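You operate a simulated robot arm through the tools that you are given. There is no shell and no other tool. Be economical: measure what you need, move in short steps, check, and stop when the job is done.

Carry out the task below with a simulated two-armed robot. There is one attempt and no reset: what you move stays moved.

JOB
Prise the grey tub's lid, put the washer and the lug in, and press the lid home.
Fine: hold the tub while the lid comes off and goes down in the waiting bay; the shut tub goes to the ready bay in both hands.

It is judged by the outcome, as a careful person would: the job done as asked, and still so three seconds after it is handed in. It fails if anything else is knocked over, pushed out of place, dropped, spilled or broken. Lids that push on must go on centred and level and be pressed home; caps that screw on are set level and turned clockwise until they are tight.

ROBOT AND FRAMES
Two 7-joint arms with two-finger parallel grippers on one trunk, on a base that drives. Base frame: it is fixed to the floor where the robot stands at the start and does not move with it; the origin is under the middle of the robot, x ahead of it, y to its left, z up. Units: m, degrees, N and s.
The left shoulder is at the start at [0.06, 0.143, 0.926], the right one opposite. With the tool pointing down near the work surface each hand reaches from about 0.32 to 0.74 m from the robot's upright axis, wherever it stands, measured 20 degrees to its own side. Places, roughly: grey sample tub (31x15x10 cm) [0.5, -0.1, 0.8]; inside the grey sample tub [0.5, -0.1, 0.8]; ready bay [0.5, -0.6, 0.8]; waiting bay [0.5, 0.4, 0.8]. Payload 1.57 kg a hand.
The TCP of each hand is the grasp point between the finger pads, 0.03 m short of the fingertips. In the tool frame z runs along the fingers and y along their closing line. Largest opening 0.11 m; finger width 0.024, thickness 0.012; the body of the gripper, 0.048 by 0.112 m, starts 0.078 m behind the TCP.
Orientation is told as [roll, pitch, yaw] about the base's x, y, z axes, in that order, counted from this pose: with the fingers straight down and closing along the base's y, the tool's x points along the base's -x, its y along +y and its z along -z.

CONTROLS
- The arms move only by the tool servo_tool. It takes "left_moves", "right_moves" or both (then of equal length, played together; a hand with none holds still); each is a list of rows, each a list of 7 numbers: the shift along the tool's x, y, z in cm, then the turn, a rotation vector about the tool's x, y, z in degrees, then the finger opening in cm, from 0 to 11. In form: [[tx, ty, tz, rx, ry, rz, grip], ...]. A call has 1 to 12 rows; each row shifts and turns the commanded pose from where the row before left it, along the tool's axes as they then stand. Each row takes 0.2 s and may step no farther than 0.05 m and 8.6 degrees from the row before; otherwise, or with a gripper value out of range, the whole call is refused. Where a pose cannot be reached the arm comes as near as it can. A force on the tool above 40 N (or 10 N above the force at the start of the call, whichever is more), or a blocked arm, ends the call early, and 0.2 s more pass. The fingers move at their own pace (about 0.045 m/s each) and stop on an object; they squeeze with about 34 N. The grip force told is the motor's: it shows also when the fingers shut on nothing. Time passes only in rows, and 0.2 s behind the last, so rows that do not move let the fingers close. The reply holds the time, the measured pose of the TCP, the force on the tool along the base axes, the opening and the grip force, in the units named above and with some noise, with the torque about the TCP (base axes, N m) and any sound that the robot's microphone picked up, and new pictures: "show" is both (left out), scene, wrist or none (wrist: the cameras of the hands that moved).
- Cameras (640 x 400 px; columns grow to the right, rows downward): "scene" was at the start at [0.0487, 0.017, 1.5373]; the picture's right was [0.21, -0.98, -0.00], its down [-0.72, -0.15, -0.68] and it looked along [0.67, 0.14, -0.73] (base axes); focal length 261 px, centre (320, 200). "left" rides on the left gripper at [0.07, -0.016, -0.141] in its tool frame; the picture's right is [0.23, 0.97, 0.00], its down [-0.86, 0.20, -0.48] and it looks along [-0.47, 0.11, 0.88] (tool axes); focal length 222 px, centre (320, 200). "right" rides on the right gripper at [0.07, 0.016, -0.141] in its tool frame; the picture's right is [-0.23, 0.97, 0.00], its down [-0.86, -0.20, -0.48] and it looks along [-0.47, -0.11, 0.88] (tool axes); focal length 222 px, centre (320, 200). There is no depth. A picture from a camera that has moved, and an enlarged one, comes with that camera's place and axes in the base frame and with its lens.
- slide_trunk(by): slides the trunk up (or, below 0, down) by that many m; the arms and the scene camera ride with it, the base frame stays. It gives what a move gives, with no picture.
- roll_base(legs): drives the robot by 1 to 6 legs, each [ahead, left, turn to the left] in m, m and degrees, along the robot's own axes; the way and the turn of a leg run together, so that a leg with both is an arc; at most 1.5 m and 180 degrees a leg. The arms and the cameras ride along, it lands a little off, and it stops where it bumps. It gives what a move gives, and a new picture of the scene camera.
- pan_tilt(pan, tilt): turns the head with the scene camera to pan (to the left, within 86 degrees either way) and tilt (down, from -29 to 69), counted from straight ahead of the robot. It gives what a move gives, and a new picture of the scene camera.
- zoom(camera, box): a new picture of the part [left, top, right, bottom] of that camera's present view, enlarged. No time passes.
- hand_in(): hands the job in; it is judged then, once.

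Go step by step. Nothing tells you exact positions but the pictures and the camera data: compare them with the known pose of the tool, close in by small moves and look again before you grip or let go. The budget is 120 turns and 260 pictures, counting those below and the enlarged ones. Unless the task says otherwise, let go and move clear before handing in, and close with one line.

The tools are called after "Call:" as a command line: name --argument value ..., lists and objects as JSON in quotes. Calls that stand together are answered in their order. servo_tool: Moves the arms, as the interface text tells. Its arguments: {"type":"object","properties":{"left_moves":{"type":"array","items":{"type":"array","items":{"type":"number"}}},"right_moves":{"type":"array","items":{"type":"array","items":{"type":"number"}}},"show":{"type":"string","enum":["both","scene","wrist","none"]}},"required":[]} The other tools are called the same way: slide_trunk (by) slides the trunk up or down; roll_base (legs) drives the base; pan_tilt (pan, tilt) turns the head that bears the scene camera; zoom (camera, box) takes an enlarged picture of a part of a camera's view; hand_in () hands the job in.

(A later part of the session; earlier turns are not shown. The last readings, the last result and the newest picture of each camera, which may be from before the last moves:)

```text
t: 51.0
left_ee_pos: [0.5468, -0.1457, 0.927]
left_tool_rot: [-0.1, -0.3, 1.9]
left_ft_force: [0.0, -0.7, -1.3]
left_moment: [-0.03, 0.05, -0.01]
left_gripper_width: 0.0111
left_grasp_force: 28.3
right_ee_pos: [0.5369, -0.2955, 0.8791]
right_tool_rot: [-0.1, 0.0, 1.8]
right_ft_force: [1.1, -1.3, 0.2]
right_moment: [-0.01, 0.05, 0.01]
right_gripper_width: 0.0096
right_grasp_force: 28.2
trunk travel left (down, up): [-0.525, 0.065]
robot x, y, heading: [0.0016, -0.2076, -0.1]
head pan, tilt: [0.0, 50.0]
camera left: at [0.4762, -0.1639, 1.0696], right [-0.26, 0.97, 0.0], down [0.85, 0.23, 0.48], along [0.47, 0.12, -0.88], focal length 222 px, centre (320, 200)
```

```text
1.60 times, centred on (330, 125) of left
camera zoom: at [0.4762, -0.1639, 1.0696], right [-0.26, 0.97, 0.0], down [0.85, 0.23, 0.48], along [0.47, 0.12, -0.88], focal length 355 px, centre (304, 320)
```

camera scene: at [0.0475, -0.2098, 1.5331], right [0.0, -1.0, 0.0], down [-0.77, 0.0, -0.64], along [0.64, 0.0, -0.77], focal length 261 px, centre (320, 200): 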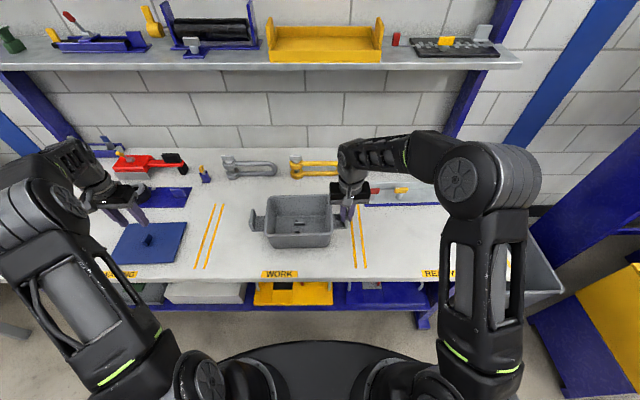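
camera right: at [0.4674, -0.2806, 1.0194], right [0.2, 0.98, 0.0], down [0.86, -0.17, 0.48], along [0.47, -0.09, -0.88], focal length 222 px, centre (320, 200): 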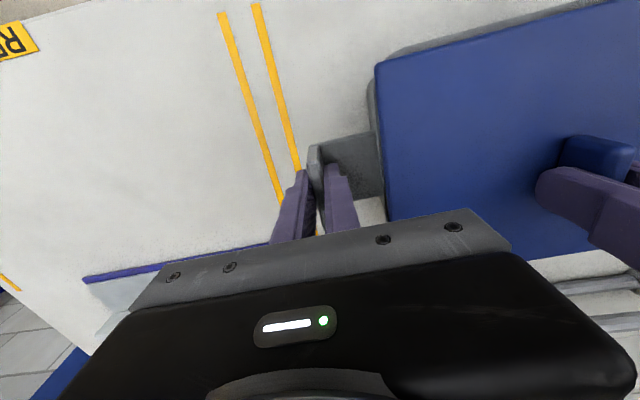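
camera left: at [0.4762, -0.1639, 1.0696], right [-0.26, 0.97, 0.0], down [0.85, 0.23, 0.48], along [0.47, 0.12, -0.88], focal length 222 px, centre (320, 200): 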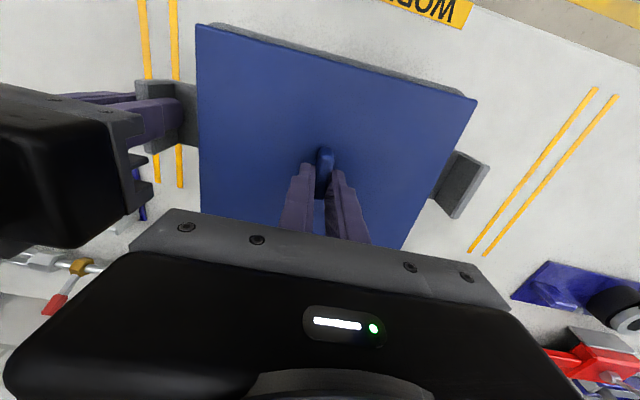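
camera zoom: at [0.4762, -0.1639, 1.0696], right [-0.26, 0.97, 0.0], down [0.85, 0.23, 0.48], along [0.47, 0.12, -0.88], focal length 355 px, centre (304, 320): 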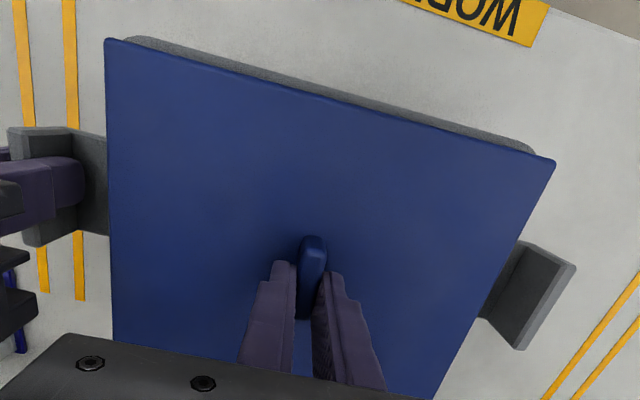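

Alignment looks close; I'll nudge it 1–2 mm and check the corners at higher magnification.

Call:
servo_tool --left_moves '[[0.1, -0.16, 0.2, 0, 0, 0, 0], [0, 0, 0.1, 0, 0, 0, 0], [0, 0, 0, 0, 0, 0, 0]]' --show "none"

Call:
zoom --camera "scene" --box '[260, 185, 340, 245]'

Call:
zoom --camera "left" --box '[180, 0, 490, 220]'

```text
t: 51.8
left_ee_pos: [0.5451, -0.1467, 0.9265]
left_tool_rot: [-0.1, -0.3, 1.9]
left_ft_force: [0.5, -0.1, -0.8]
left_moment: [0.02, -0.04, -0.02]
left_gripper_width: 0.0107
left_grasp_force: 28.5
right_ee_pos: [0.5369, -0.2959, 0.8782]
right_tool_rot: [0.0, 0.0, 1.8]
right_ft_force: [0.0, -1.2, -0.5]
right_moment: [-0.03, -0.01, 0.02]
right_gripper_width: 0.0096
right_grasp_force: 27.3
trunk travel left (down, up): [-0.525, 0.065]
robot x, y, heading: [-0.0001, -0.211, -0.2]
head pan, tilt: [0.0, 50.0]
```

```text
6.67 times, centred on (300, 215) of scene
camera zoom: at [0.0474, -0.21, 1.5331], right [0.0, -1.0, 0.0], down [-0.77, 0.0, -0.64], along [0.64, 0.0, -0.77], focal length 1737 px, centre (453, 100)
```

zoom: 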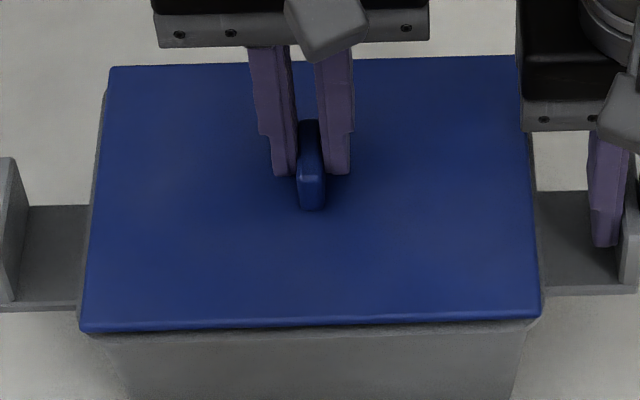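

```text
1.82 times, centred on (335, 110) of left
camera zoom: at [0.4752, -0.1655, 1.0669], right [-0.26, 0.97, 0.0], down [0.85, 0.23, 0.48], along [0.47, 0.12, -0.88], focal length 404 px, centre (293, 364)
```

zoom: 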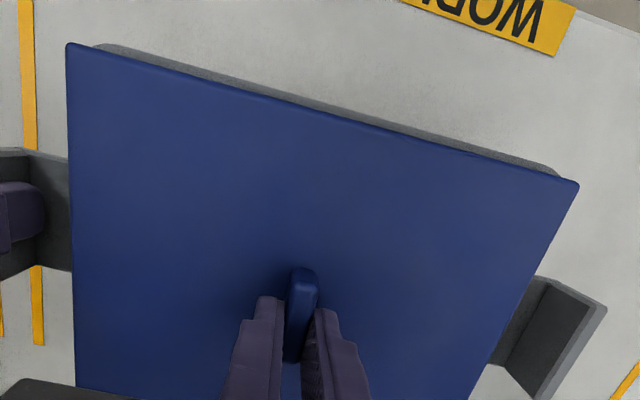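

The lid is centred and level over the rim. I'll lower it and press down gradually.

Call:
servo_tool --left_moves '[[0, 0, 0.2, 0, 0, 0, 0], [0, 0, 0.2, 0, 0, 0, 0], [0, 0, 0.15, 0, 0, 0, 0], [0, 0, 0.15, 0, 0, 0, 0], [0, 0, 0, 0, 0, 0, 0]]' --show "none"

Call:
zoom --camera "scene" --box '[260, 185, 340, 245]'

```text
t: 53.0
left_ee_pos: [0.5438, -0.147, 0.9206]
left_tool_rot: [-0.3, -0.5, 1.9]
left_ft_force: [-1.6, 2.7, 32.6]
left_moment: [0.13, 0.03, -0.14]
left_gripper_width: 0.0116
left_grasp_force: 28.8
right_ee_pos: [0.5363, -0.2965, 0.8783]
right_tool_rot: [0.1, -0.1, 1.8]
right_ft_force: [2.4, -1.1, -12.5]
right_moment: [0.0, -0.33, -0.23]
right_gripper_width: 0.0094
right_grasp_force: 27.8
trunk travel left (down, up): [-0.525, 0.065]
robot x, y, heading: [-0.0001, -0.2101, -0.3]
head pan, tilt: [0.0, 50.0]
```

```text
6.67 times, centred on (300, 215) of scene
camera zoom: at [0.0458, -0.2101, 1.5333], right [0.0, -1.0, 0.0], down [-0.77, 0.0, -0.64], along [0.64, 0.0, -0.77], focal length 1737 px, centre (453, 100)
```

zoom: 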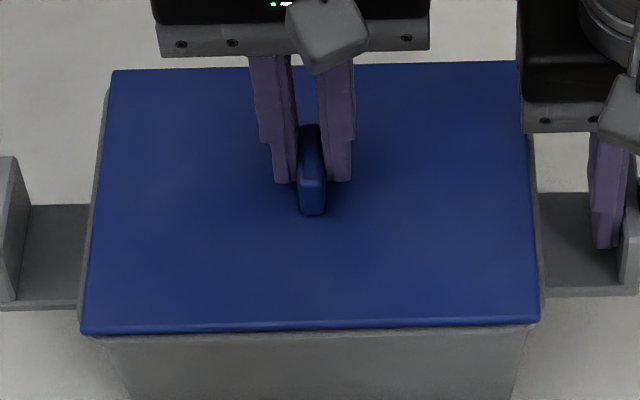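

There's contact at 33 N but no click yet. I'll press on gently.

Call:
servo_tool --left_moves '[[0, 0, 0.1, 0, 0, 0, 0], [0, 0, 0.1, 0, 0, 0, 0], [0, 0, 0.1, 0, 0, 0, 0], [0, 0, 0, 0, 0, 0, 0]]' --show "none"

Call:
zoom --camera "scene" --box '[260, 185, 340, 245]'

```text
t: 54.0
left_ee_pos: [0.5423, -0.1473, 0.9158]
left_tool_rot: [-0.1, -0.5, 2.0]
left_ft_force: [2.0, 4.1, 32.7]
left_moment: [0.17, -0.15, -0.17]
left_gripper_width: 0.011
left_grasp_force: 28.4
right_ee_pos: [0.5364, -0.2959, 0.8787]
right_tool_rot: [0.0, -0.1, 1.7]
right_ft_force: [-0.6, -2.4, -12.9]
right_moment: [-0.11, 0.06, -0.14]
right_gripper_width: 0.0098
right_grasp_force: 27.6
trunk travel left (down, up): [-0.525, 0.065]
robot x, y, heading: [0.002, -0.2118, -0.1]
head pan, tilt: [0.0, 50.0]
```

```text
6.67 times, centred on (300, 215) of scene
camera zoom: at [0.046, -0.2102, 1.5332], right [0.0, -1.0, 0.0], down [-0.77, 0.0, -0.64], along [0.64, 0.0, -0.77], focal length 1737 px, centre (453, 100)
```

zoom: 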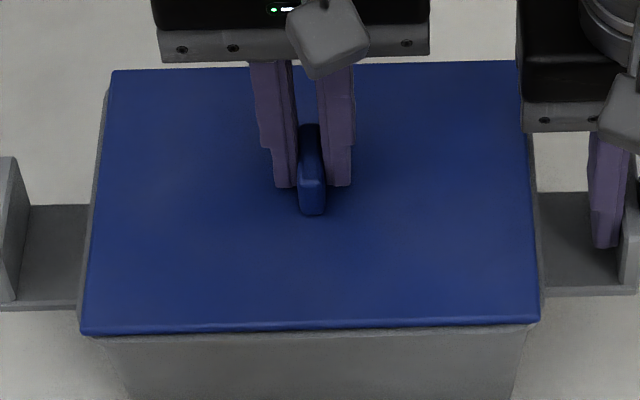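

The fingers slip down the knob at about 33 N, so I need a better push. I'll open slightly around the knob and press on the lid itself with both fingertips.

Call:
servo_tool --left_moves '[[0, 0, -0.4, 0, 0, 0, 0.9], [0, 0, -0.2, 0, 0, 0, 2.2], [0, 0, 0, 0, 0, 0, 2.2], [0, 0, 0.3, 0, 0, 0, 2.2], [0, 0, 0.3, 0, 0, 0, 2.2], [0, 0, 0.3, 0, 0, 0, 2.2], [0, 0, 0.2, 0, 0, 0, 2.2], [0, 0, 0.2, 0, 0, 0, 2.2], [0, 0, 0.2, 0, 0, 0, 2.2], [0, 0, 0, 0, 0, 0, 2.2]]' --show "none"

Call:
zoom --camera "scene" --box '[260, 185, 340, 245]'

```text
t: 55.6
left_ee_pos: [0.5446, -0.1483, 0.916]
left_tool_rot: [-0.4, -0.6, 1.9]
left_ft_force: [-3.9, 1.7, 11.0]
left_moment: [0.1, 0.22, 0.05]
left_gripper_width: 0.0221
left_grasp_force: 0.0
right_ee_pos: [0.5366, -0.2954, 0.8784]
right_tool_rot: [-0.1, -0.1, 1.8]
right_ft_force: [0.3, -0.7, 4.2]
right_moment: [0.01, 0.19, -0.17]
right_gripper_width: 0.0095
right_grasp_force: 27.9
trunk travel left (down, up): [-0.525, 0.065]
robot x, y, heading: [-0.0013, -0.209, -0.3]
head pan, tilt: [0.0, 50.0]
heard: snap
stopped in row 7 (left hand): the force on the tool passed its limit (the readings are from after the stop); the commanded pose is now the measured one
```

```text
6.67 times, centred on (300, 215) of scene
camera zoom: at [0.0454, -0.2098, 1.5333], right [0.0, -1.0, 0.0], down [-0.77, 0.0, -0.64], along [0.64, 0.0, -0.77], focal length 1737 px, centre (453, 100)
```

zoom: 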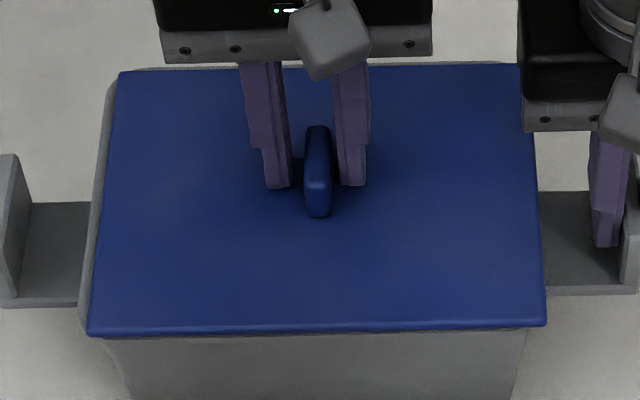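

A snap was heard, but the lid may sit 2–3 mm to the right. I'll raise the left hand clear and inspect.

Call:
servo_tool --left_moves '[[0, 0, -0.5, 0, 0, 0, 2.5], [0, 0, -2, 0, 0, 0, 4], [0, 0, -4, 0, 0, 0, 4], [0, 0, -3, 0, 0, 0, 4], [0, 0, 0, 0, 0, 0, 4]]' --show "wrist"

Call:
zoom --camera "scene" --box '[230, 170, 370, 260]'

Call:
zoom --camera "scene" --box '[255, 185, 345, 250]'

Call:
zoom --camera "left" --box '[180, 40, 440, 220]'

Call:
zoom --camera "right" --box '[330, 20, 640, 240]'

```text
t: 56.8
left_ee_pos: [0.5442, -0.147, 1.0085]
left_tool_rot: [-0.2, -0.5, 1.7]
left_ft_force: [-0.8, 0.1, -0.2]
left_moment: [-0.01, 0.0, -0.04]
left_gripper_width: 0.0401
left_grasp_force: 0.0
right_ee_pos: [0.5372, -0.2967, 0.8785]
right_tool_rot: [0.0, -0.1, 1.7]
right_ft_force: [-0.5, -4.5, 16.1]
right_moment: [0.23, 0.2, -0.06]
right_gripper_width: 0.0095
right_grasp_force: 27.7
trunk travel left (down, up): [-0.525, 0.065]
robot x, y, heading: [0.0005, -0.2114, -0.0]
head pan, tilt: [0.0, 50.0]
camera left: at [0.4737, -0.1657, 1.1504], right [-0.26, 0.97, -0.01], down [0.84, 0.23, 0.49], along [0.47, 0.12, -0.87], focal length 222 px, centre (320, 200)
```

left: 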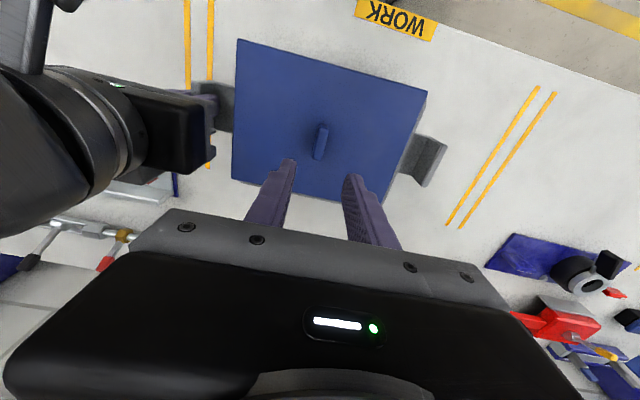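

```text
4.44 times, centred on (300, 215) of scene
camera zoom: at [0.0459, -0.2101, 1.5332], right [0.0, -1.0, 0.0], down [-0.77, 0.0, -0.64], along [0.64, 0.0, -0.77], focal length 1158 px, centre (409, 133)
```

zoom: 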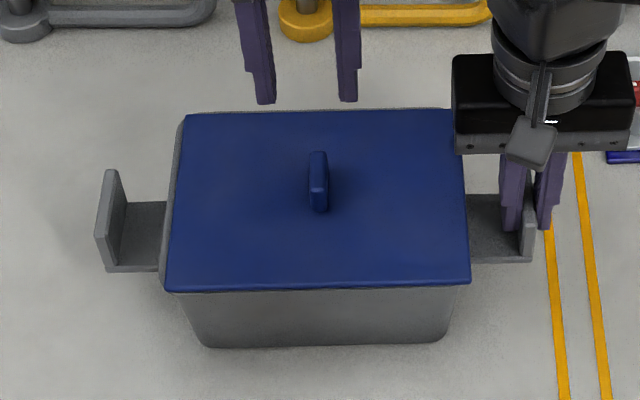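

```text
6.15 times, centred on (300, 218) of scene
camera zoom: at [0.0459, -0.2101, 1.5332], right [0.0, -1.0, 0.0], down [-0.77, 0.0, -0.64], along [0.64, 0.0, -0.77], focal length 1604 px, centre (443, 92)
```

zoom: 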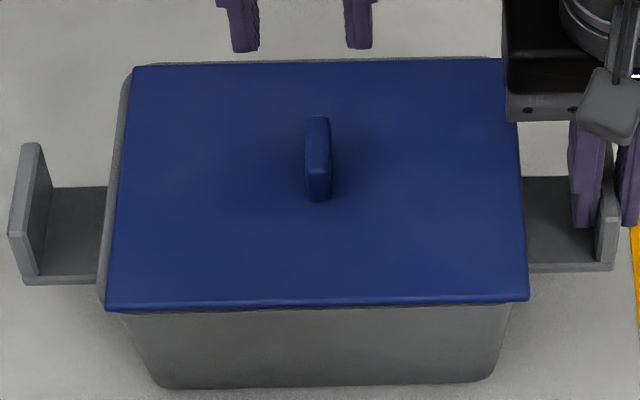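

```text
2.22 times, centred on (310, 130) of left
camera zoom: at [0.4737, -0.1657, 1.1504], right [-0.26, 0.97, -0.01], down [0.84, 0.23, 0.49], along [0.47, 0.12, -0.87], focal length 494 px, centre (342, 356)
```

zoom: 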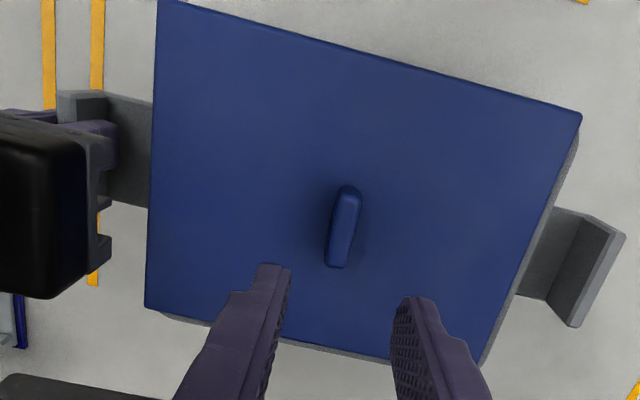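

```text
1.82 times, centred on (485, 130) of right
camera zoom: at [0.467, -0.2815, 1.0192], right [0.2, 0.98, 0.0], down [0.86, -0.17, 0.48], along [0.47, -0.09, -0.88], focal length 404 px, centre (20, 327)
```

zoom: 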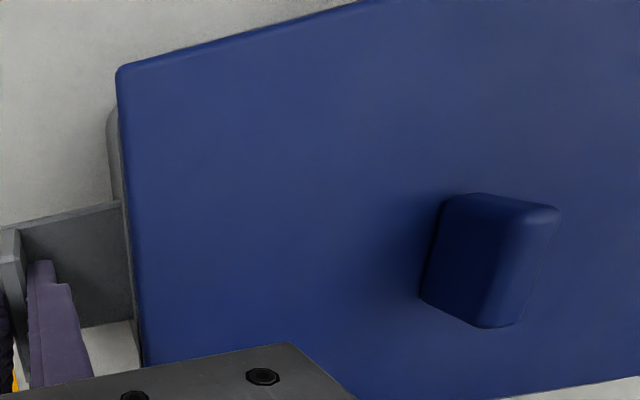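

I'll zoom tightly on the lid corners to judge gap and centring.

Call:
zoom --camera "scene" --box '[258, 220, 298, 245]'

Call:
zoom --camera "scene" --box '[305, 220, 345, 245]'

Call:
zoom --camera "scene" --box '[262, 185, 302, 210]'

Call:
zoom --camera "right" --box '[340, 30, 460, 105]'

```text
16.00 times, centred on (278, 232) of scene
camera zoom: at [0.0459, -0.2101, 1.5332], right [0.0, -1.0, 0.0], down [-0.77, 0.0, -0.64], along [0.64, 0.0, -0.77], focal length 4170 px, centre (992, -320)
```

zoom: 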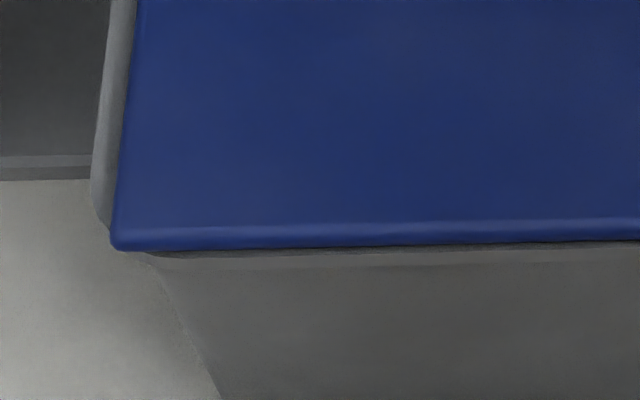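

```text
16.00 times, centred on (325, 232) of scene
camera zoom: at [0.0459, -0.2101, 1.5332], right [0.0, -1.0, 0.0], down [-0.77, 0.0, -0.64], along [0.64, 0.0, -0.77], focal length 4170 px, centre (240, -320)
```

zoom: 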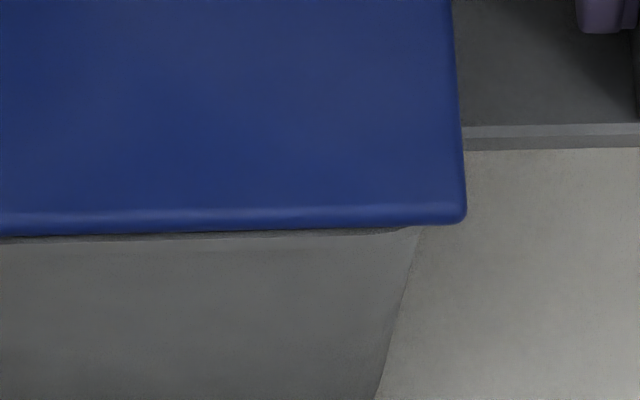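

```text
16.00 times, centred on (282, 198) of scene
camera zoom: at [0.0459, -0.2101, 1.5332], right [0.0, -1.0, 0.0], down [-0.77, 0.0, -0.64], along [0.64, 0.0, -0.77], focal length 4170 px, centre (928, 240)
```

zoom: 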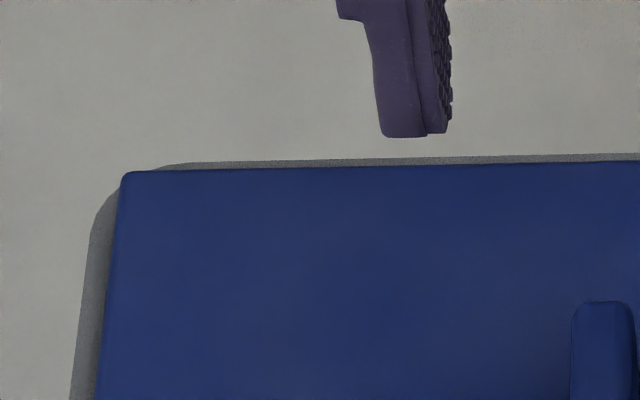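

```text
5.33 times, centred on (400, 68) of right
camera zoom: at [0.467, -0.2815, 1.0192], right [0.2, 0.98, 0.0], down [0.86, -0.17, 0.48], along [0.47, -0.09, -0.88], focal length 1185 px, centre (-107, 907)
```

zoom: 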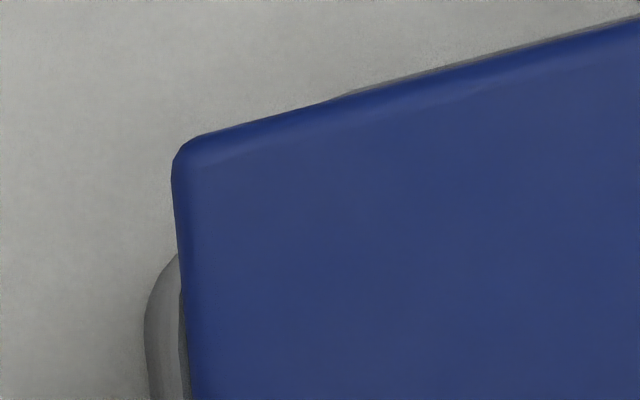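

The lid has slid about 3 mm off centre (toward -x and -y), and the right hand is carrying stress. I'll relax and re-grip the right ear first, then look again.

Call:
servo_tool --right_moves '[[0, 0, 0, 0, 0, 0, 2.5], [0, 0, 0, 0, 0, 0, 2.5], [0, 0, 0, 0, 0, 0, 2.5], [0, 0, 0, 0, 0, 0, 2.5]]' --show "none"

Call:
zoom --camera "scene" --box '[258, 220, 298, 245]'

Call:
zoom --camera "scene" --box '[305, 220, 345, 245]'

Call:
zoom --camera "right" --box '[270, 100, 430, 220]'

```text
t: 57.8
left_ee_pos: [0.5447, -0.147, 1.0084]
left_tool_rot: [-0.3, -0.5, 1.8]
left_ft_force: [1.1, -0.5, -0.1]
left_moment: [-0.01, 0.02, -0.03]
left_gripper_width: 0.04
left_grasp_force: 0.0
right_ee_pos: [0.539, -0.2969, 0.8773]
right_tool_rot: [-0.1, 0.0, 1.7]
right_ft_force: [-0.8, 0.0, -1.0]
right_moment: [-0.01, -0.01, -0.04]
right_gripper_width: 0.0251
right_grasp_force: 0.0
trunk travel left (down, up): [-0.525, 0.065]
robot x, y, heading: [-0.0012, -0.21, -0.1]
head pan, tilt: [0.0, 50.0]
```

```text
16.00 times, centred on (278, 232) of scene
camera zoom: at [0.0475, -0.2098, 1.5331], right [0.0, -1.0, 0.0], down [-0.77, 0.0, -0.64], along [0.64, 0.0, -0.77], focal length 4170 px, centre (992, -320)
```

zoom: 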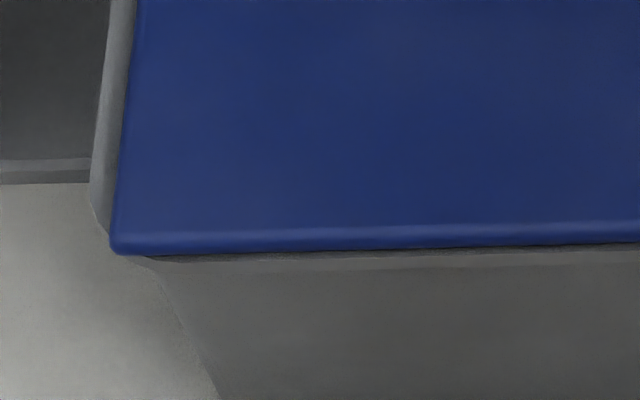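

```text
16.00 times, centred on (325, 232) of scene
camera zoom: at [0.0475, -0.2098, 1.5331], right [0.0, -1.0, 0.0], down [-0.77, 0.0, -0.64], along [0.64, 0.0, -0.77], focal length 4170 px, centre (240, -320)
```

zoom: 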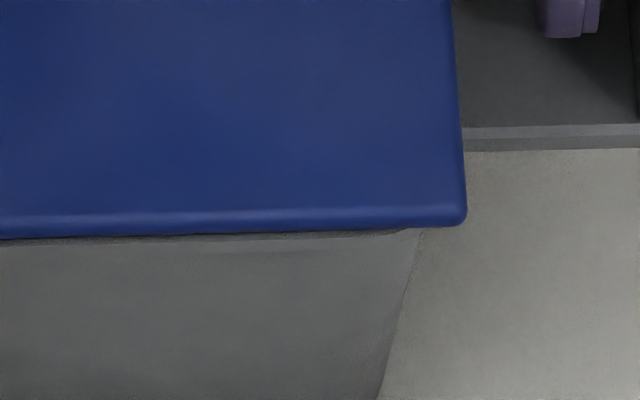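

```text
3.33 times, centred on (350, 160) of right
camera zoom: at [0.4677, -0.2811, 1.0182], right [0.2, 0.98, 0.0], down [0.86, -0.17, 0.48], along [0.47, -0.1, -0.88], focal length 740 px, centre (220, 333)
```

zoom: 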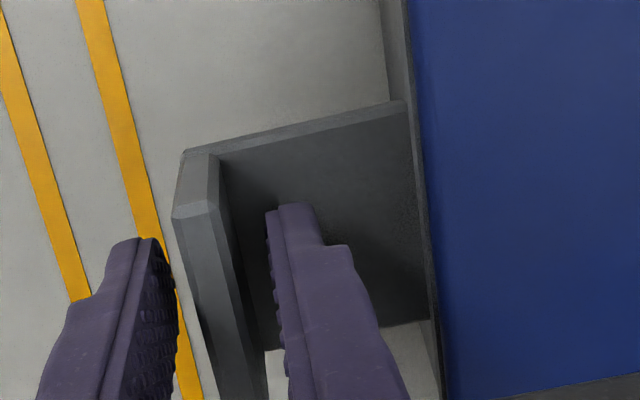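

Now I'll re-grip the right ear and bring the left hand back over the knob, centring on it with care.

Call:
servo_tool --right_moves '[[0, 0, 0, 0, 0, 0, 0], [0, 0, 0, 0, 0, 0, 0], [0, 0, 0, 0, 0, 0, 0], [0, 0, 0, 0, 0, 0, 0], [0, 0, 0, 0, 0, 0, 0]]' --left_moves '[[0.2, -0.2, 2, -0.2, 0.2, -0.1, 3], [0, 0, 3, 0, 0, 0, 3], [0, 0, 2, 0, 0, 0, 3], [0, 0, 0.6, 0, 0, 0, 3], [0, 0, 0, 0, 0, 0, 3]]' --show "none"

Call:
zoom --camera "left" --box '[240, 110, 400, 230]'

Call:
zoom --camera "scene" --box '[280, 180, 320, 220]'

```text
t: 59.0
left_ee_pos: [0.5442, -0.1488, 0.9321]
left_tool_rot: [-0.2, -0.3, 1.9]
left_ft_force: [-0.2, 0.6, 0.9]
left_moment: [-0.02, -0.03, -0.01]
left_gripper_width: 0.0299
left_grasp_force: 0.1
right_ee_pos: [0.5367, -0.2954, 0.8768]
right_tool_rot: [0.0, -0.1, 1.6]
right_ft_force: [0.6, -0.5, 1.6]
right_moment: [0.03, 0.15, -0.06]
right_gripper_width: 0.0094
right_grasp_force: 28.2
trunk travel left (down, up): [-0.525, 0.065]
robot x, y, heading: [-0.0027, -0.21, -0.1]
head pan, tilt: [0.0, 50.0]
```

```text
3.33 times, centred on (320, 170) of left
camera zoom: at [0.4736, -0.1683, 1.0745], right [-0.26, 0.97, 0.0], down [0.85, 0.23, 0.48], along [0.47, 0.12, -0.88], focal length 740 px, centre (320, 300)
```

zoom: 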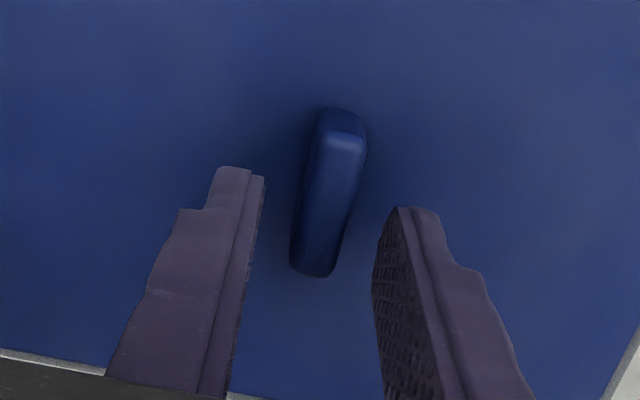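

```text
10.00 times, centred on (300, 200) of scene
camera zoom: at [0.0472, -0.2098, 1.5331], right [0.0, -1.0, 0.0], down [-0.77, 0.0, -0.64], along [0.64, 0.0, -0.77], focal length 2606 px, centre (520, 200)
```

zoom: 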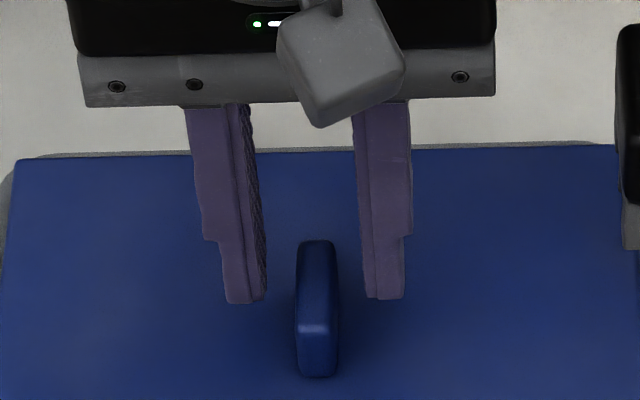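

Fingers are centred on the knob in y. I'll shift 3 mm nearer, go down, close, and lift about 6 mm to see whether the lid is loose.

Call:
servo_tool --left_moves '[[0.25, -0.02, 0.6, 0, 0, 0, 3], [0, 0, 0.6, 0, 0, 0, 3], [0, 0, 0, 0, 0, 0, 0], [0, 0, 0, 0, 0, 0, 0], [0, 0, 0, 0, 0, 0, 0], [0, 0, 0, 0, 0, 0, 0]]' --show "none"

Call:
zoom --camera "scene" --box '[258, 220, 298, 245]'

Call:
servo_tool --left_moves '[[0, 0, -0.2, 0, 0, 0, 0], [0, 0, -0.2, 0, 0, 0, 0], [0, 0, -0.2, 0, 0, 0, 0], [0, 0, 0, 0, 0, 0, 0]]' --show "none"

Call:
zoom --camera "scene" --box '[260, 185, 340, 245]'

```text
t: 60.4
left_ee_pos: [0.5404, -0.1499, 0.9214]
left_tool_rot: [0.1, -0.4, 1.8]
left_ft_force: [-0.3, 0.9, -1.3]
left_moment: [0.03, -0.03, -0.13]
left_gripper_width: 0.0109
left_grasp_force: 28.7
right_ee_pos: [0.5392, -0.2955, 0.877]
right_tool_rot: [0.0, 0.0, 1.8]
right_ft_force: [1.3, -0.7, 2.0]
right_moment: [0.01, 0.01, -0.02]
right_gripper_width: 0.0096
right_grasp_force: 28.3
trunk travel left (down, up): [-0.525, 0.065]
robot x, y, heading: [-0.0013, -0.2124, 0.1]
head pan, tilt: [0.0, 50.0]
```

```text
16.00 times, centred on (278, 232) of scene
camera zoom: at [0.0472, -0.2098, 1.5331], right [0.0, -1.0, 0.0], down [-0.77, 0.0, -0.64], along [0.64, 0.0, -0.77], focal length 4170 px, centre (992, -320)
```

zoom: 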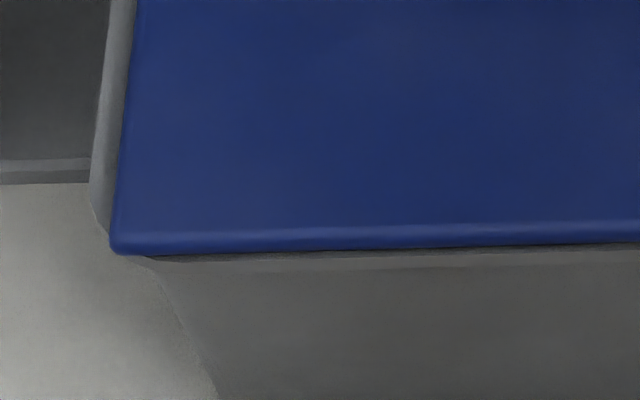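

```text
t: 61.4
left_ee_pos: [0.5407, -0.15, 0.9263]
left_tool_rot: [-0.1, -0.3, 1.8]
left_ft_force: [0.9, 0.6, 0.0]
left_moment: [0.02, 0.01, 0.02]
left_gripper_width: 0.011
left_grasp_force: 29.1
right_ee_pos: [0.5376, -0.2953, 0.8774]
right_tool_rot: [0.1, 0.0, 1.7]
right_ft_force: [1.0, -0.9, 3.3]
right_moment: [0.03, -0.07, -0.01]
right_gripper_width: 0.0095
right_grasp_force: 28.0
trunk travel left (down, up): [-0.525, 0.065]
robot x, y, heading: [-0.005, -0.2098, -0.1]
head pan, tilt: [0.0, 50.0]
heard: snap
```

```text
6.67 times, centred on (300, 215) of scene
camera zoom: at [0.0472, -0.2098, 1.5331], right [0.0, -1.0, 0.0], down [-0.77, 0.0, -0.64], along [0.64, 0.0, -0.77], focal length 1737 px, centre (453, 100)
```

zoom: 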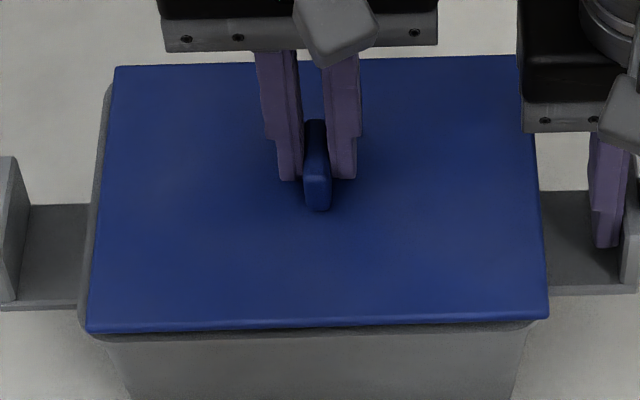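

The snap on lifting shows the lid had really latched, but off-centre. It is now loose in the grip. I'll shift it 3 mm left and set it on the rim without force, then measure.

Call:
servo_tool --left_moves '[[-0.05, 0.3, 0, 0, 0, 0, 0], [0, 0, 0.2, 0, 0, 0, 0], [0, 0, 0.15, 0, 0, 0, 0], [0, 0, 0.1, 0, 0, 0, 0], [0, 0, 0, 0, 0, 0, 0]]' --show "none"

Call:
zoom --camera "scene" --box '[258, 220, 298, 245]'

Call:
zoom --camera "scene" --box '[305, 220, 345, 245]'

Call:
zoom --camera "scene" --box '[262, 185, 302, 210]'

Call:
zoom --camera "right" --box '[340, 30, 460, 105]'

```text
t: 62.6
left_ee_pos: [0.5414, -0.1465, 0.9213]
left_tool_rot: [-0.1, -0.3, 1.9]
left_ft_force: [0.1, 0.7, -1.3]
left_moment: [0.02, 0.0, 0.01]
left_gripper_width: 0.011
left_grasp_force: 28.4
right_ee_pos: [0.5373, -0.297, 0.8794]
right_tool_rot: [0.1, 0.1, 1.7]
right_ft_force: [1.6, 0.8, 3.2]
right_moment: [0.03, -0.07, 0.01]
right_gripper_width: 0.0097
right_grasp_force: 28.0
trunk travel left (down, up): [-0.525, 0.065]
robot x, y, heading: [-0.0024, -0.2086, -0.2]
head pan, tilt: [0.0, 50.0]
```

```text
16.00 times, centred on (278, 232) of scene
camera zoom: at [0.0472, -0.2098, 1.5331], right [0.0, -1.0, 0.0], down [-0.77, 0.0, -0.64], along [0.64, 0.0, -0.77], focal length 4170 px, centre (992, -320)
```

zoom: 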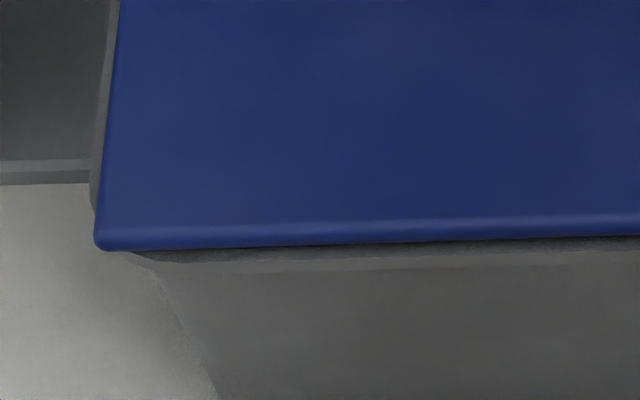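

```text
16.00 times, centred on (325, 232) of scene
camera zoom: at [0.0472, -0.2098, 1.5331], right [0.0, -1.0, 0.0], down [-0.77, 0.0, -0.64], along [0.64, 0.0, -0.77], focal length 4170 px, centre (240, -320)
```

zoom: 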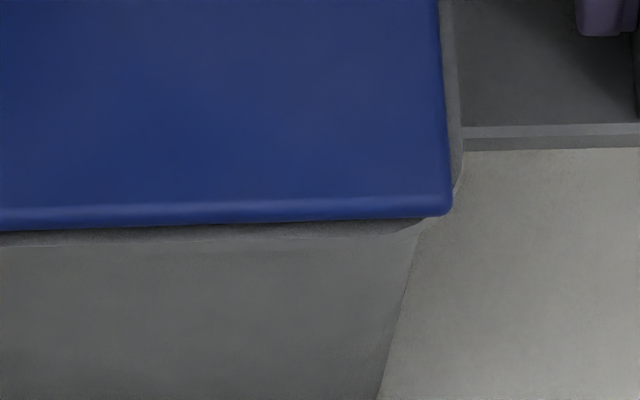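

```text
16.00 times, centred on (282, 198) of scene
camera zoom: at [0.0472, -0.2098, 1.5331], right [0.0, -1.0, 0.0], down [-0.77, 0.0, -0.64], along [0.64, 0.0, -0.77], focal length 4170 px, centre (928, 240)
```

zoom: 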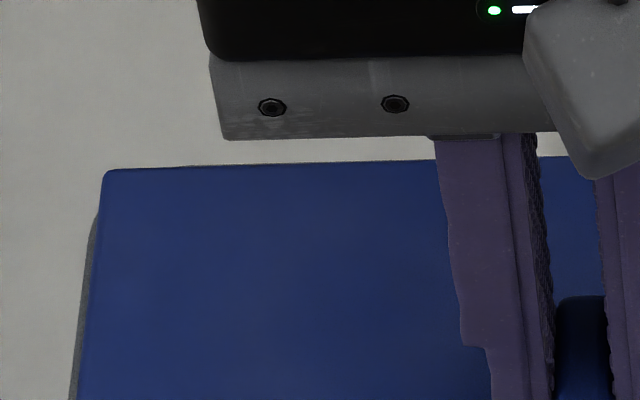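

```text
5.33 times, centred on (400, 68) of right
camera zoom: at [0.4676, -0.2812, 1.0184], right [0.2, 0.98, 0.0], down [0.86, -0.17, 0.48], along [0.47, -0.1, -0.88], focal length 1185 px, centre (-107, 907)
```

zoom: 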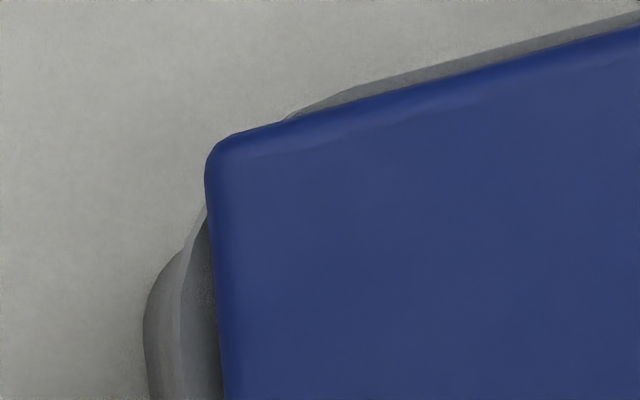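

Call:
zoom --camera "left" --box '[180, 10, 340, 110]'

Call:
zoom --camera "left" --box '[340, 20, 500, 120]'

Call:
zoom --camera "left" --box '[190, 170, 450, 270]'

```text
4.00 times, centred on (260, 60) of left
camera zoom: at [0.4719, -0.1654, 1.0641], right [-0.26, 0.97, 0.0], down [0.85, 0.23, 0.48], along [0.47, 0.12, -0.88], focal length 888 px, centre (560, 760)
```

zoom: 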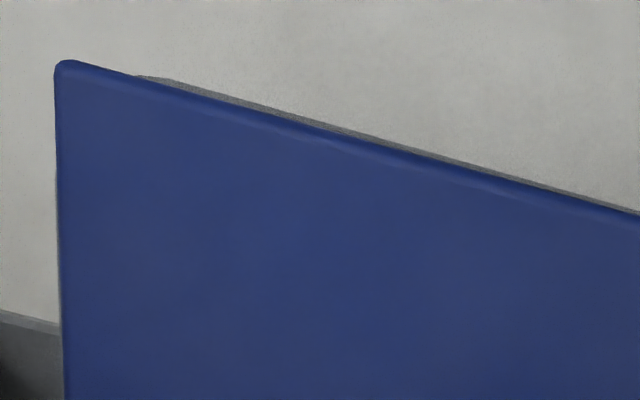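

```text
4.00 times, centred on (420, 70) of left
camera zoom: at [0.4719, -0.1654, 1.0641], right [-0.26, 0.97, 0.0], down [0.85, 0.23, 0.48], along [0.47, 0.12, -0.88], focal length 888 px, centre (-80, 720)
```

zoom: 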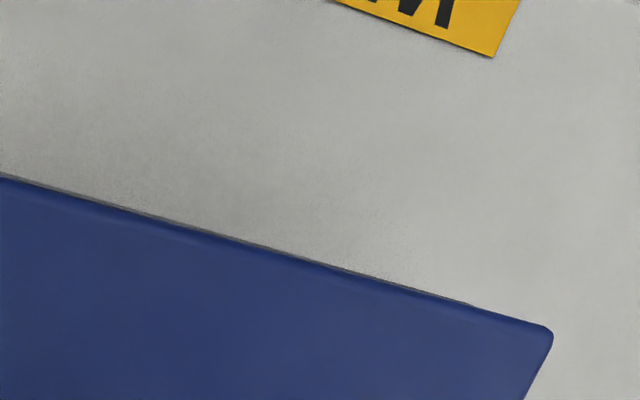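

```text
2.46 times, centred on (320, 220) of left
camera zoom: at [0.4719, -0.1654, 1.0641], right [-0.26, 0.97, 0.0], down [0.85, 0.23, 0.48], along [0.47, 0.12, -0.88], focal length 547 px, centre (320, 151)
```

zoom: 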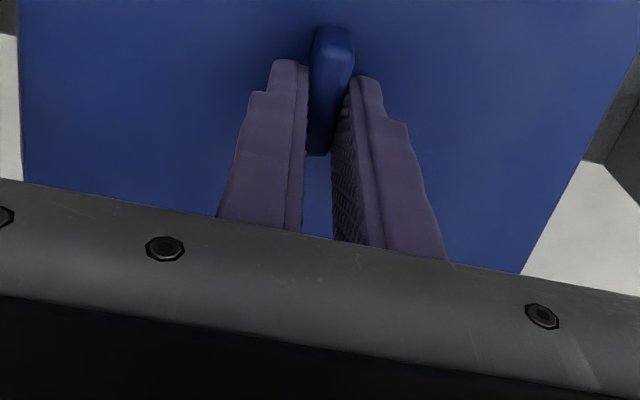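

The lid needs about +3 mm in x and about -0.5° of yaw to match its original margins. I'll apply that while it hovers.

Call:
servo_tool --left_moves '[[-0.15, -0.03, -0.1, 0, 0, 0.25, 0], [-0.15, -0.02, 0, 0, 0, 0.25, 0], [0, 0, 0, 0, 0, 0, 0]]' --show "none"

Call:
zoom --camera "left" --box '[180, 0, 500, 200]'

Call:
zoom --camera "scene" --box '[258, 220, 298, 245]'

Call:
zoom --camera "scene" --box '[305, 220, 345, 245]'

Call:
zoom --camera "right" --box '[340, 30, 460, 105]'

```text
t: 63.4
left_ee_pos: [0.545, -0.1484, 0.9238]
left_tool_rot: [-0.1, -0.3, 1.5]
left_ft_force: [-0.3, 0.4, -1.1]
left_moment: [0.01, 0.02, 0.01]
left_gripper_width: 0.0108
left_grasp_force: 28.9
right_ee_pos: [0.5374, -0.2957, 0.8773]
right_tool_rot: [0.0, 0.0, 1.8]
right_ft_force: [0.5, -0.8, 1.9]
right_moment: [0.03, -0.01, -0.03]
right_gripper_width: 0.0097
right_grasp_force: 27.7
trunk travel left (down, up): [-0.525, 0.065]
robot x, y, heading: [0.0033, -0.2129, -0.4]
head pan, tilt: [0.0, 50.0]
```

```text
2.00 times, centred on (340, 100) of left
camera zoom: at [0.4748, -0.1657, 1.0652], right [-0.25, 0.97, 0.0], down [0.85, 0.22, 0.48], along [0.47, 0.12, -0.88], focal length 444 px, centre (280, 400)
```

zoom: 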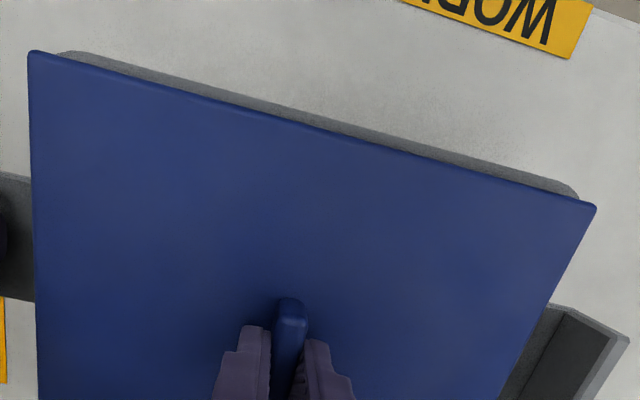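

```text
16.00 times, centred on (278, 232) of scene
camera zoom: at [0.0472, -0.2098, 1.5331], right [0.0, -1.0, 0.0], down [-0.77, 0.0, -0.64], along [0.64, 0.0, -0.77], focal length 4170 px, centre (992, -320)
```

zoom: 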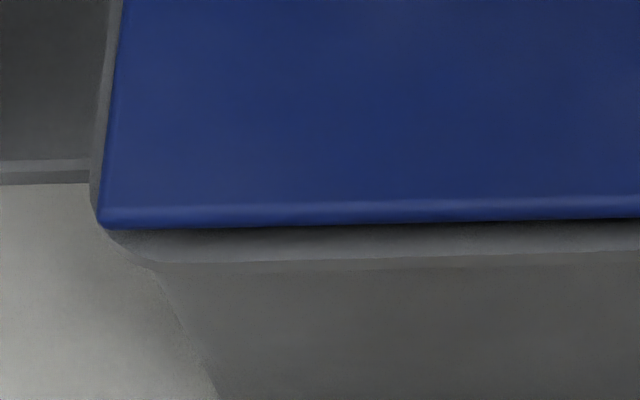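

```text
16.00 times, centred on (325, 232) of scene
camera zoom: at [0.0472, -0.2098, 1.5331], right [0.0, -1.0, 0.0], down [-0.77, 0.0, -0.64], along [0.64, 0.0, -0.77], focal length 4170 px, centre (240, -320)
```

zoom: 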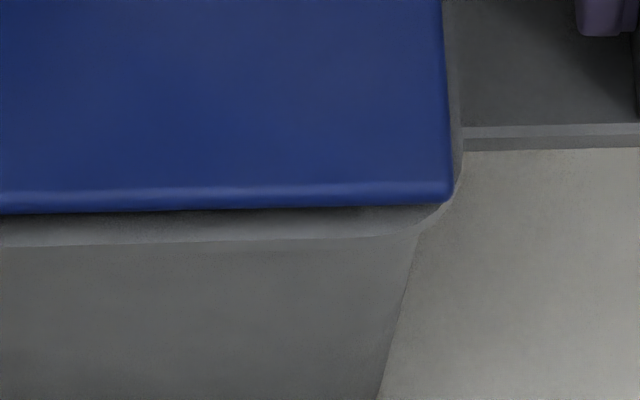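

```text
5.33 times, centred on (400, 68) of right
camera zoom: at [0.4675, -0.2812, 1.0184], right [0.2, 0.98, 0.0], down [0.86, -0.17, 0.48], along [0.47, -0.1, -0.88], focal length 1185 px, centre (-107, 907)
```

zoom: 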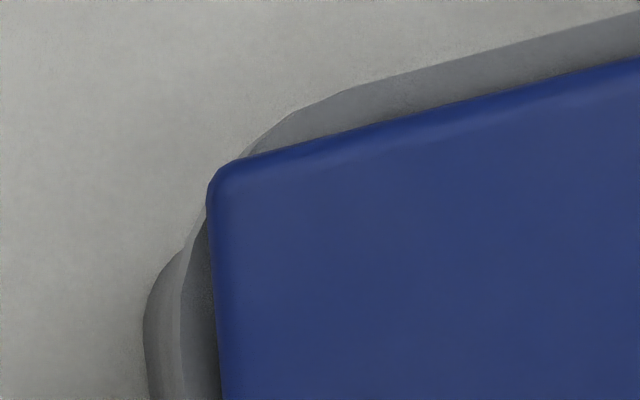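

Nearly right: I'll trim -1 mm in x and +0.9 mm in y, then set it down lightly on the rim.

Call:
servo_tool --left_moves '[[0.1, 0.09, 0, 0, 0, 0, 0], [0, 0, 0.15, 0, 0, 0, 0], [0, 0, 0.1, 0, 0, 0, 0], [0, 0, 0.1, 0, 0, 0, 0], [0, 0, 0.05, 0, 0, 0, 0], [0, 0, 0, 0, 0, 0, 0]]' --show "none"

```text
t: 64.8
left_ee_pos: [0.5442, -0.1468, 0.9211]
left_tool_rot: [-0.1, -0.5, 1.4]
left_ft_force: [-3.0, -0.7, 21.0]
left_moment: [0.06, 0.49, -0.1]
left_gripper_width: 0.011
left_grasp_force: 28.3
right_ee_pos: [0.5372, -0.2962, 0.8767]
right_tool_rot: [0.0, 0.0, 1.8]
right_ft_force: [4.6, 2.2, -4.7]
right_moment: [0.05, 0.15, -0.16]
right_gripper_width: 0.0098
right_grasp_force: 28.0
trunk travel left (down, up): [-0.525, 0.065]
robot x, y, heading: [0.0003, -0.2115, -0.0]
head pan, tilt: [0.0, 50.0]
heard: snap
```

It snapped home at about 21 N. I'll unload, open the fingers and inspect the fit.

Call:
servo_tool --left_moves '[[0, 0, -0.15, 0, 0, 0, 0.5], [0, 0, 0, 0, 0, 0, 2.5], [0, 0, 0, 0, 0, 0, 3.5], [0, 0, -3, 0, 0, 0, 3.5], [0, 0, -4, 0, 0, 0, 3.5], [0, 0, -2, 0, 0, 0, 3.5], [0, 0, 0, 0, 0, 0, 3.5]]' --show "none"

Call:
zoom --camera "left" --box '[180, 0, 500, 200]'

Call:
zoom --camera "scene" --box '[230, 170, 370, 260]'

Call:
zoom --camera "scene" --box '[258, 220, 298, 245]'

Call:
zoom --camera "scene" --box '[305, 220, 345, 245]'

Call:
zoom --camera "scene" --box '[262, 185, 302, 210]'

Call:
zoom --camera "right" --box '[340, 30, 460, 105]'

```text
t: 66.4
left_ee_pos: [0.5426, -0.1469, 1.01]
left_tool_rot: [-0.1, -0.2, 1.4]
left_ft_force: [0.8, 0.5, 0.3]
left_moment: [0.01, 0.01, 0.0]
left_gripper_width: 0.0349
left_grasp_force: 0.0
right_ee_pos: [0.5378, -0.2963, 0.8768]
right_tool_rot: [0.1, 0.0, 1.8]
right_ft_force: [-0.4, -2.0, 3.0]
right_moment: [0.0, -0.01, -0.05]
right_gripper_width: 0.0099
right_grasp_force: 28.3
trunk travel left (down, up): [-0.525, 0.065]
robot x, y, heading: [-0.0, -0.2122, -0.3]
head pan, tilt: [0.0, 50.0]
```

```text
2.00 times, centred on (340, 100) of left
camera zoom: at [0.4727, -0.164, 1.1525], right [-0.25, 0.97, 0.0], down [0.85, 0.22, 0.48], along [0.47, 0.12, -0.88], focal length 444 px, centre (280, 400)
```

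zoom: 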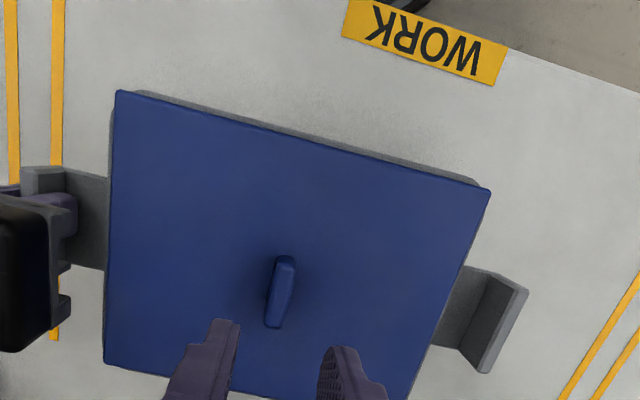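

```text
4.44 times, centred on (300, 215) of scene
camera zoom: at [0.0471, -0.21, 1.5331], right [0.0, -1.0, 0.0], down [-0.77, 0.0, -0.64], along [0.64, 0.0, -0.77], focal length 1158 px, centre (409, 133)
```

zoom: 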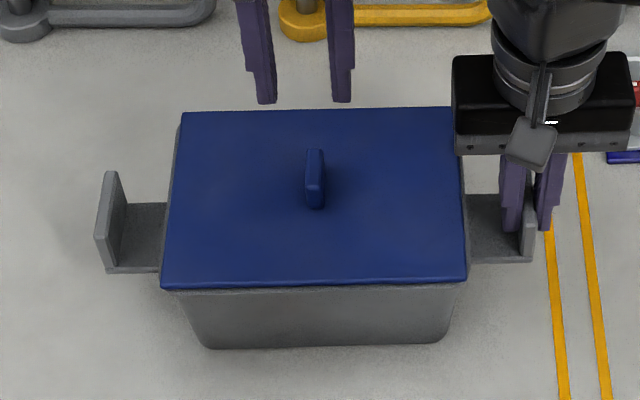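

```text
16.00 times, centred on (278, 232) of scene
camera zoom: at [0.0471, -0.21, 1.5331], right [0.0, -1.0, 0.0], down [-0.77, 0.0, -0.64], along [0.64, 0.0, -0.77], focal length 4170 px, centre (992, -320)
```

zoom: 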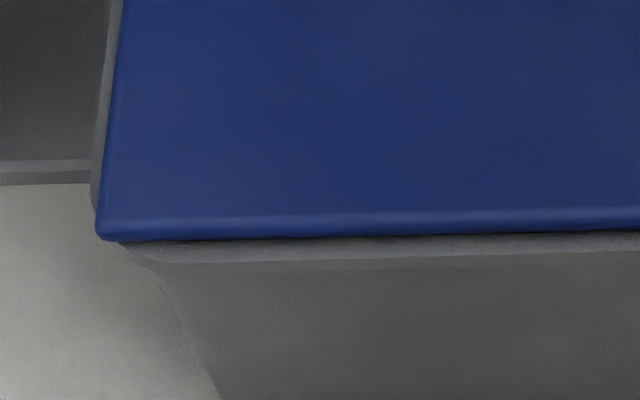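

```text
16.00 times, centred on (325, 232) of scene
camera zoom: at [0.0471, -0.21, 1.5331], right [0.0, -1.0, 0.0], down [-0.77, 0.0, -0.64], along [0.64, 0.0, -0.77], focal length 4170 px, centre (240, -320)
```

zoom: 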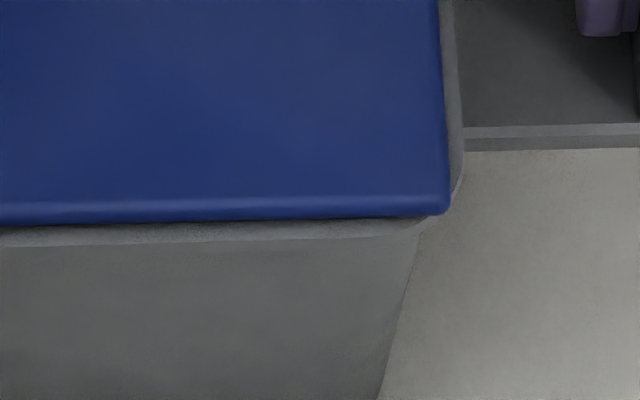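

```text
16.00 times, centred on (282, 198) of scene
camera zoom: at [0.0471, -0.21, 1.5331], right [0.0, -1.0, 0.0], down [-0.77, 0.0, -0.64], along [0.64, 0.0, -0.77], focal length 4170 px, centre (928, 240)
```

zoom: 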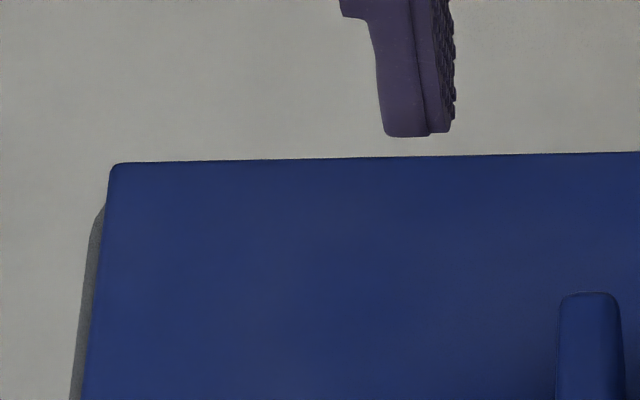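

```text
5.33 times, centred on (400, 68) of right
camera zoom: at [0.4675, -0.2814, 1.0184], right [0.2, 0.98, 0.0], down [0.86, -0.17, 0.48], along [0.47, -0.1, -0.88], focal length 1185 px, centre (-107, 907)
```

zoom: 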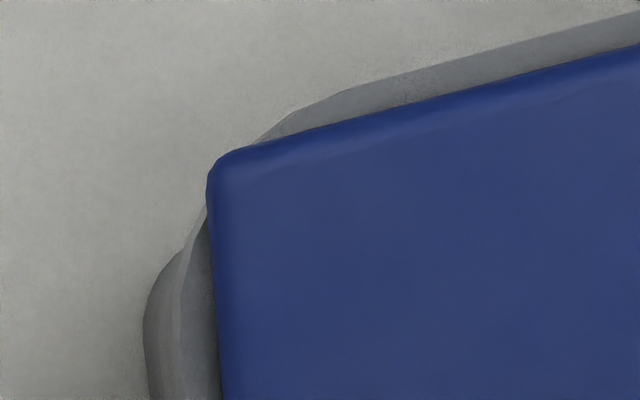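

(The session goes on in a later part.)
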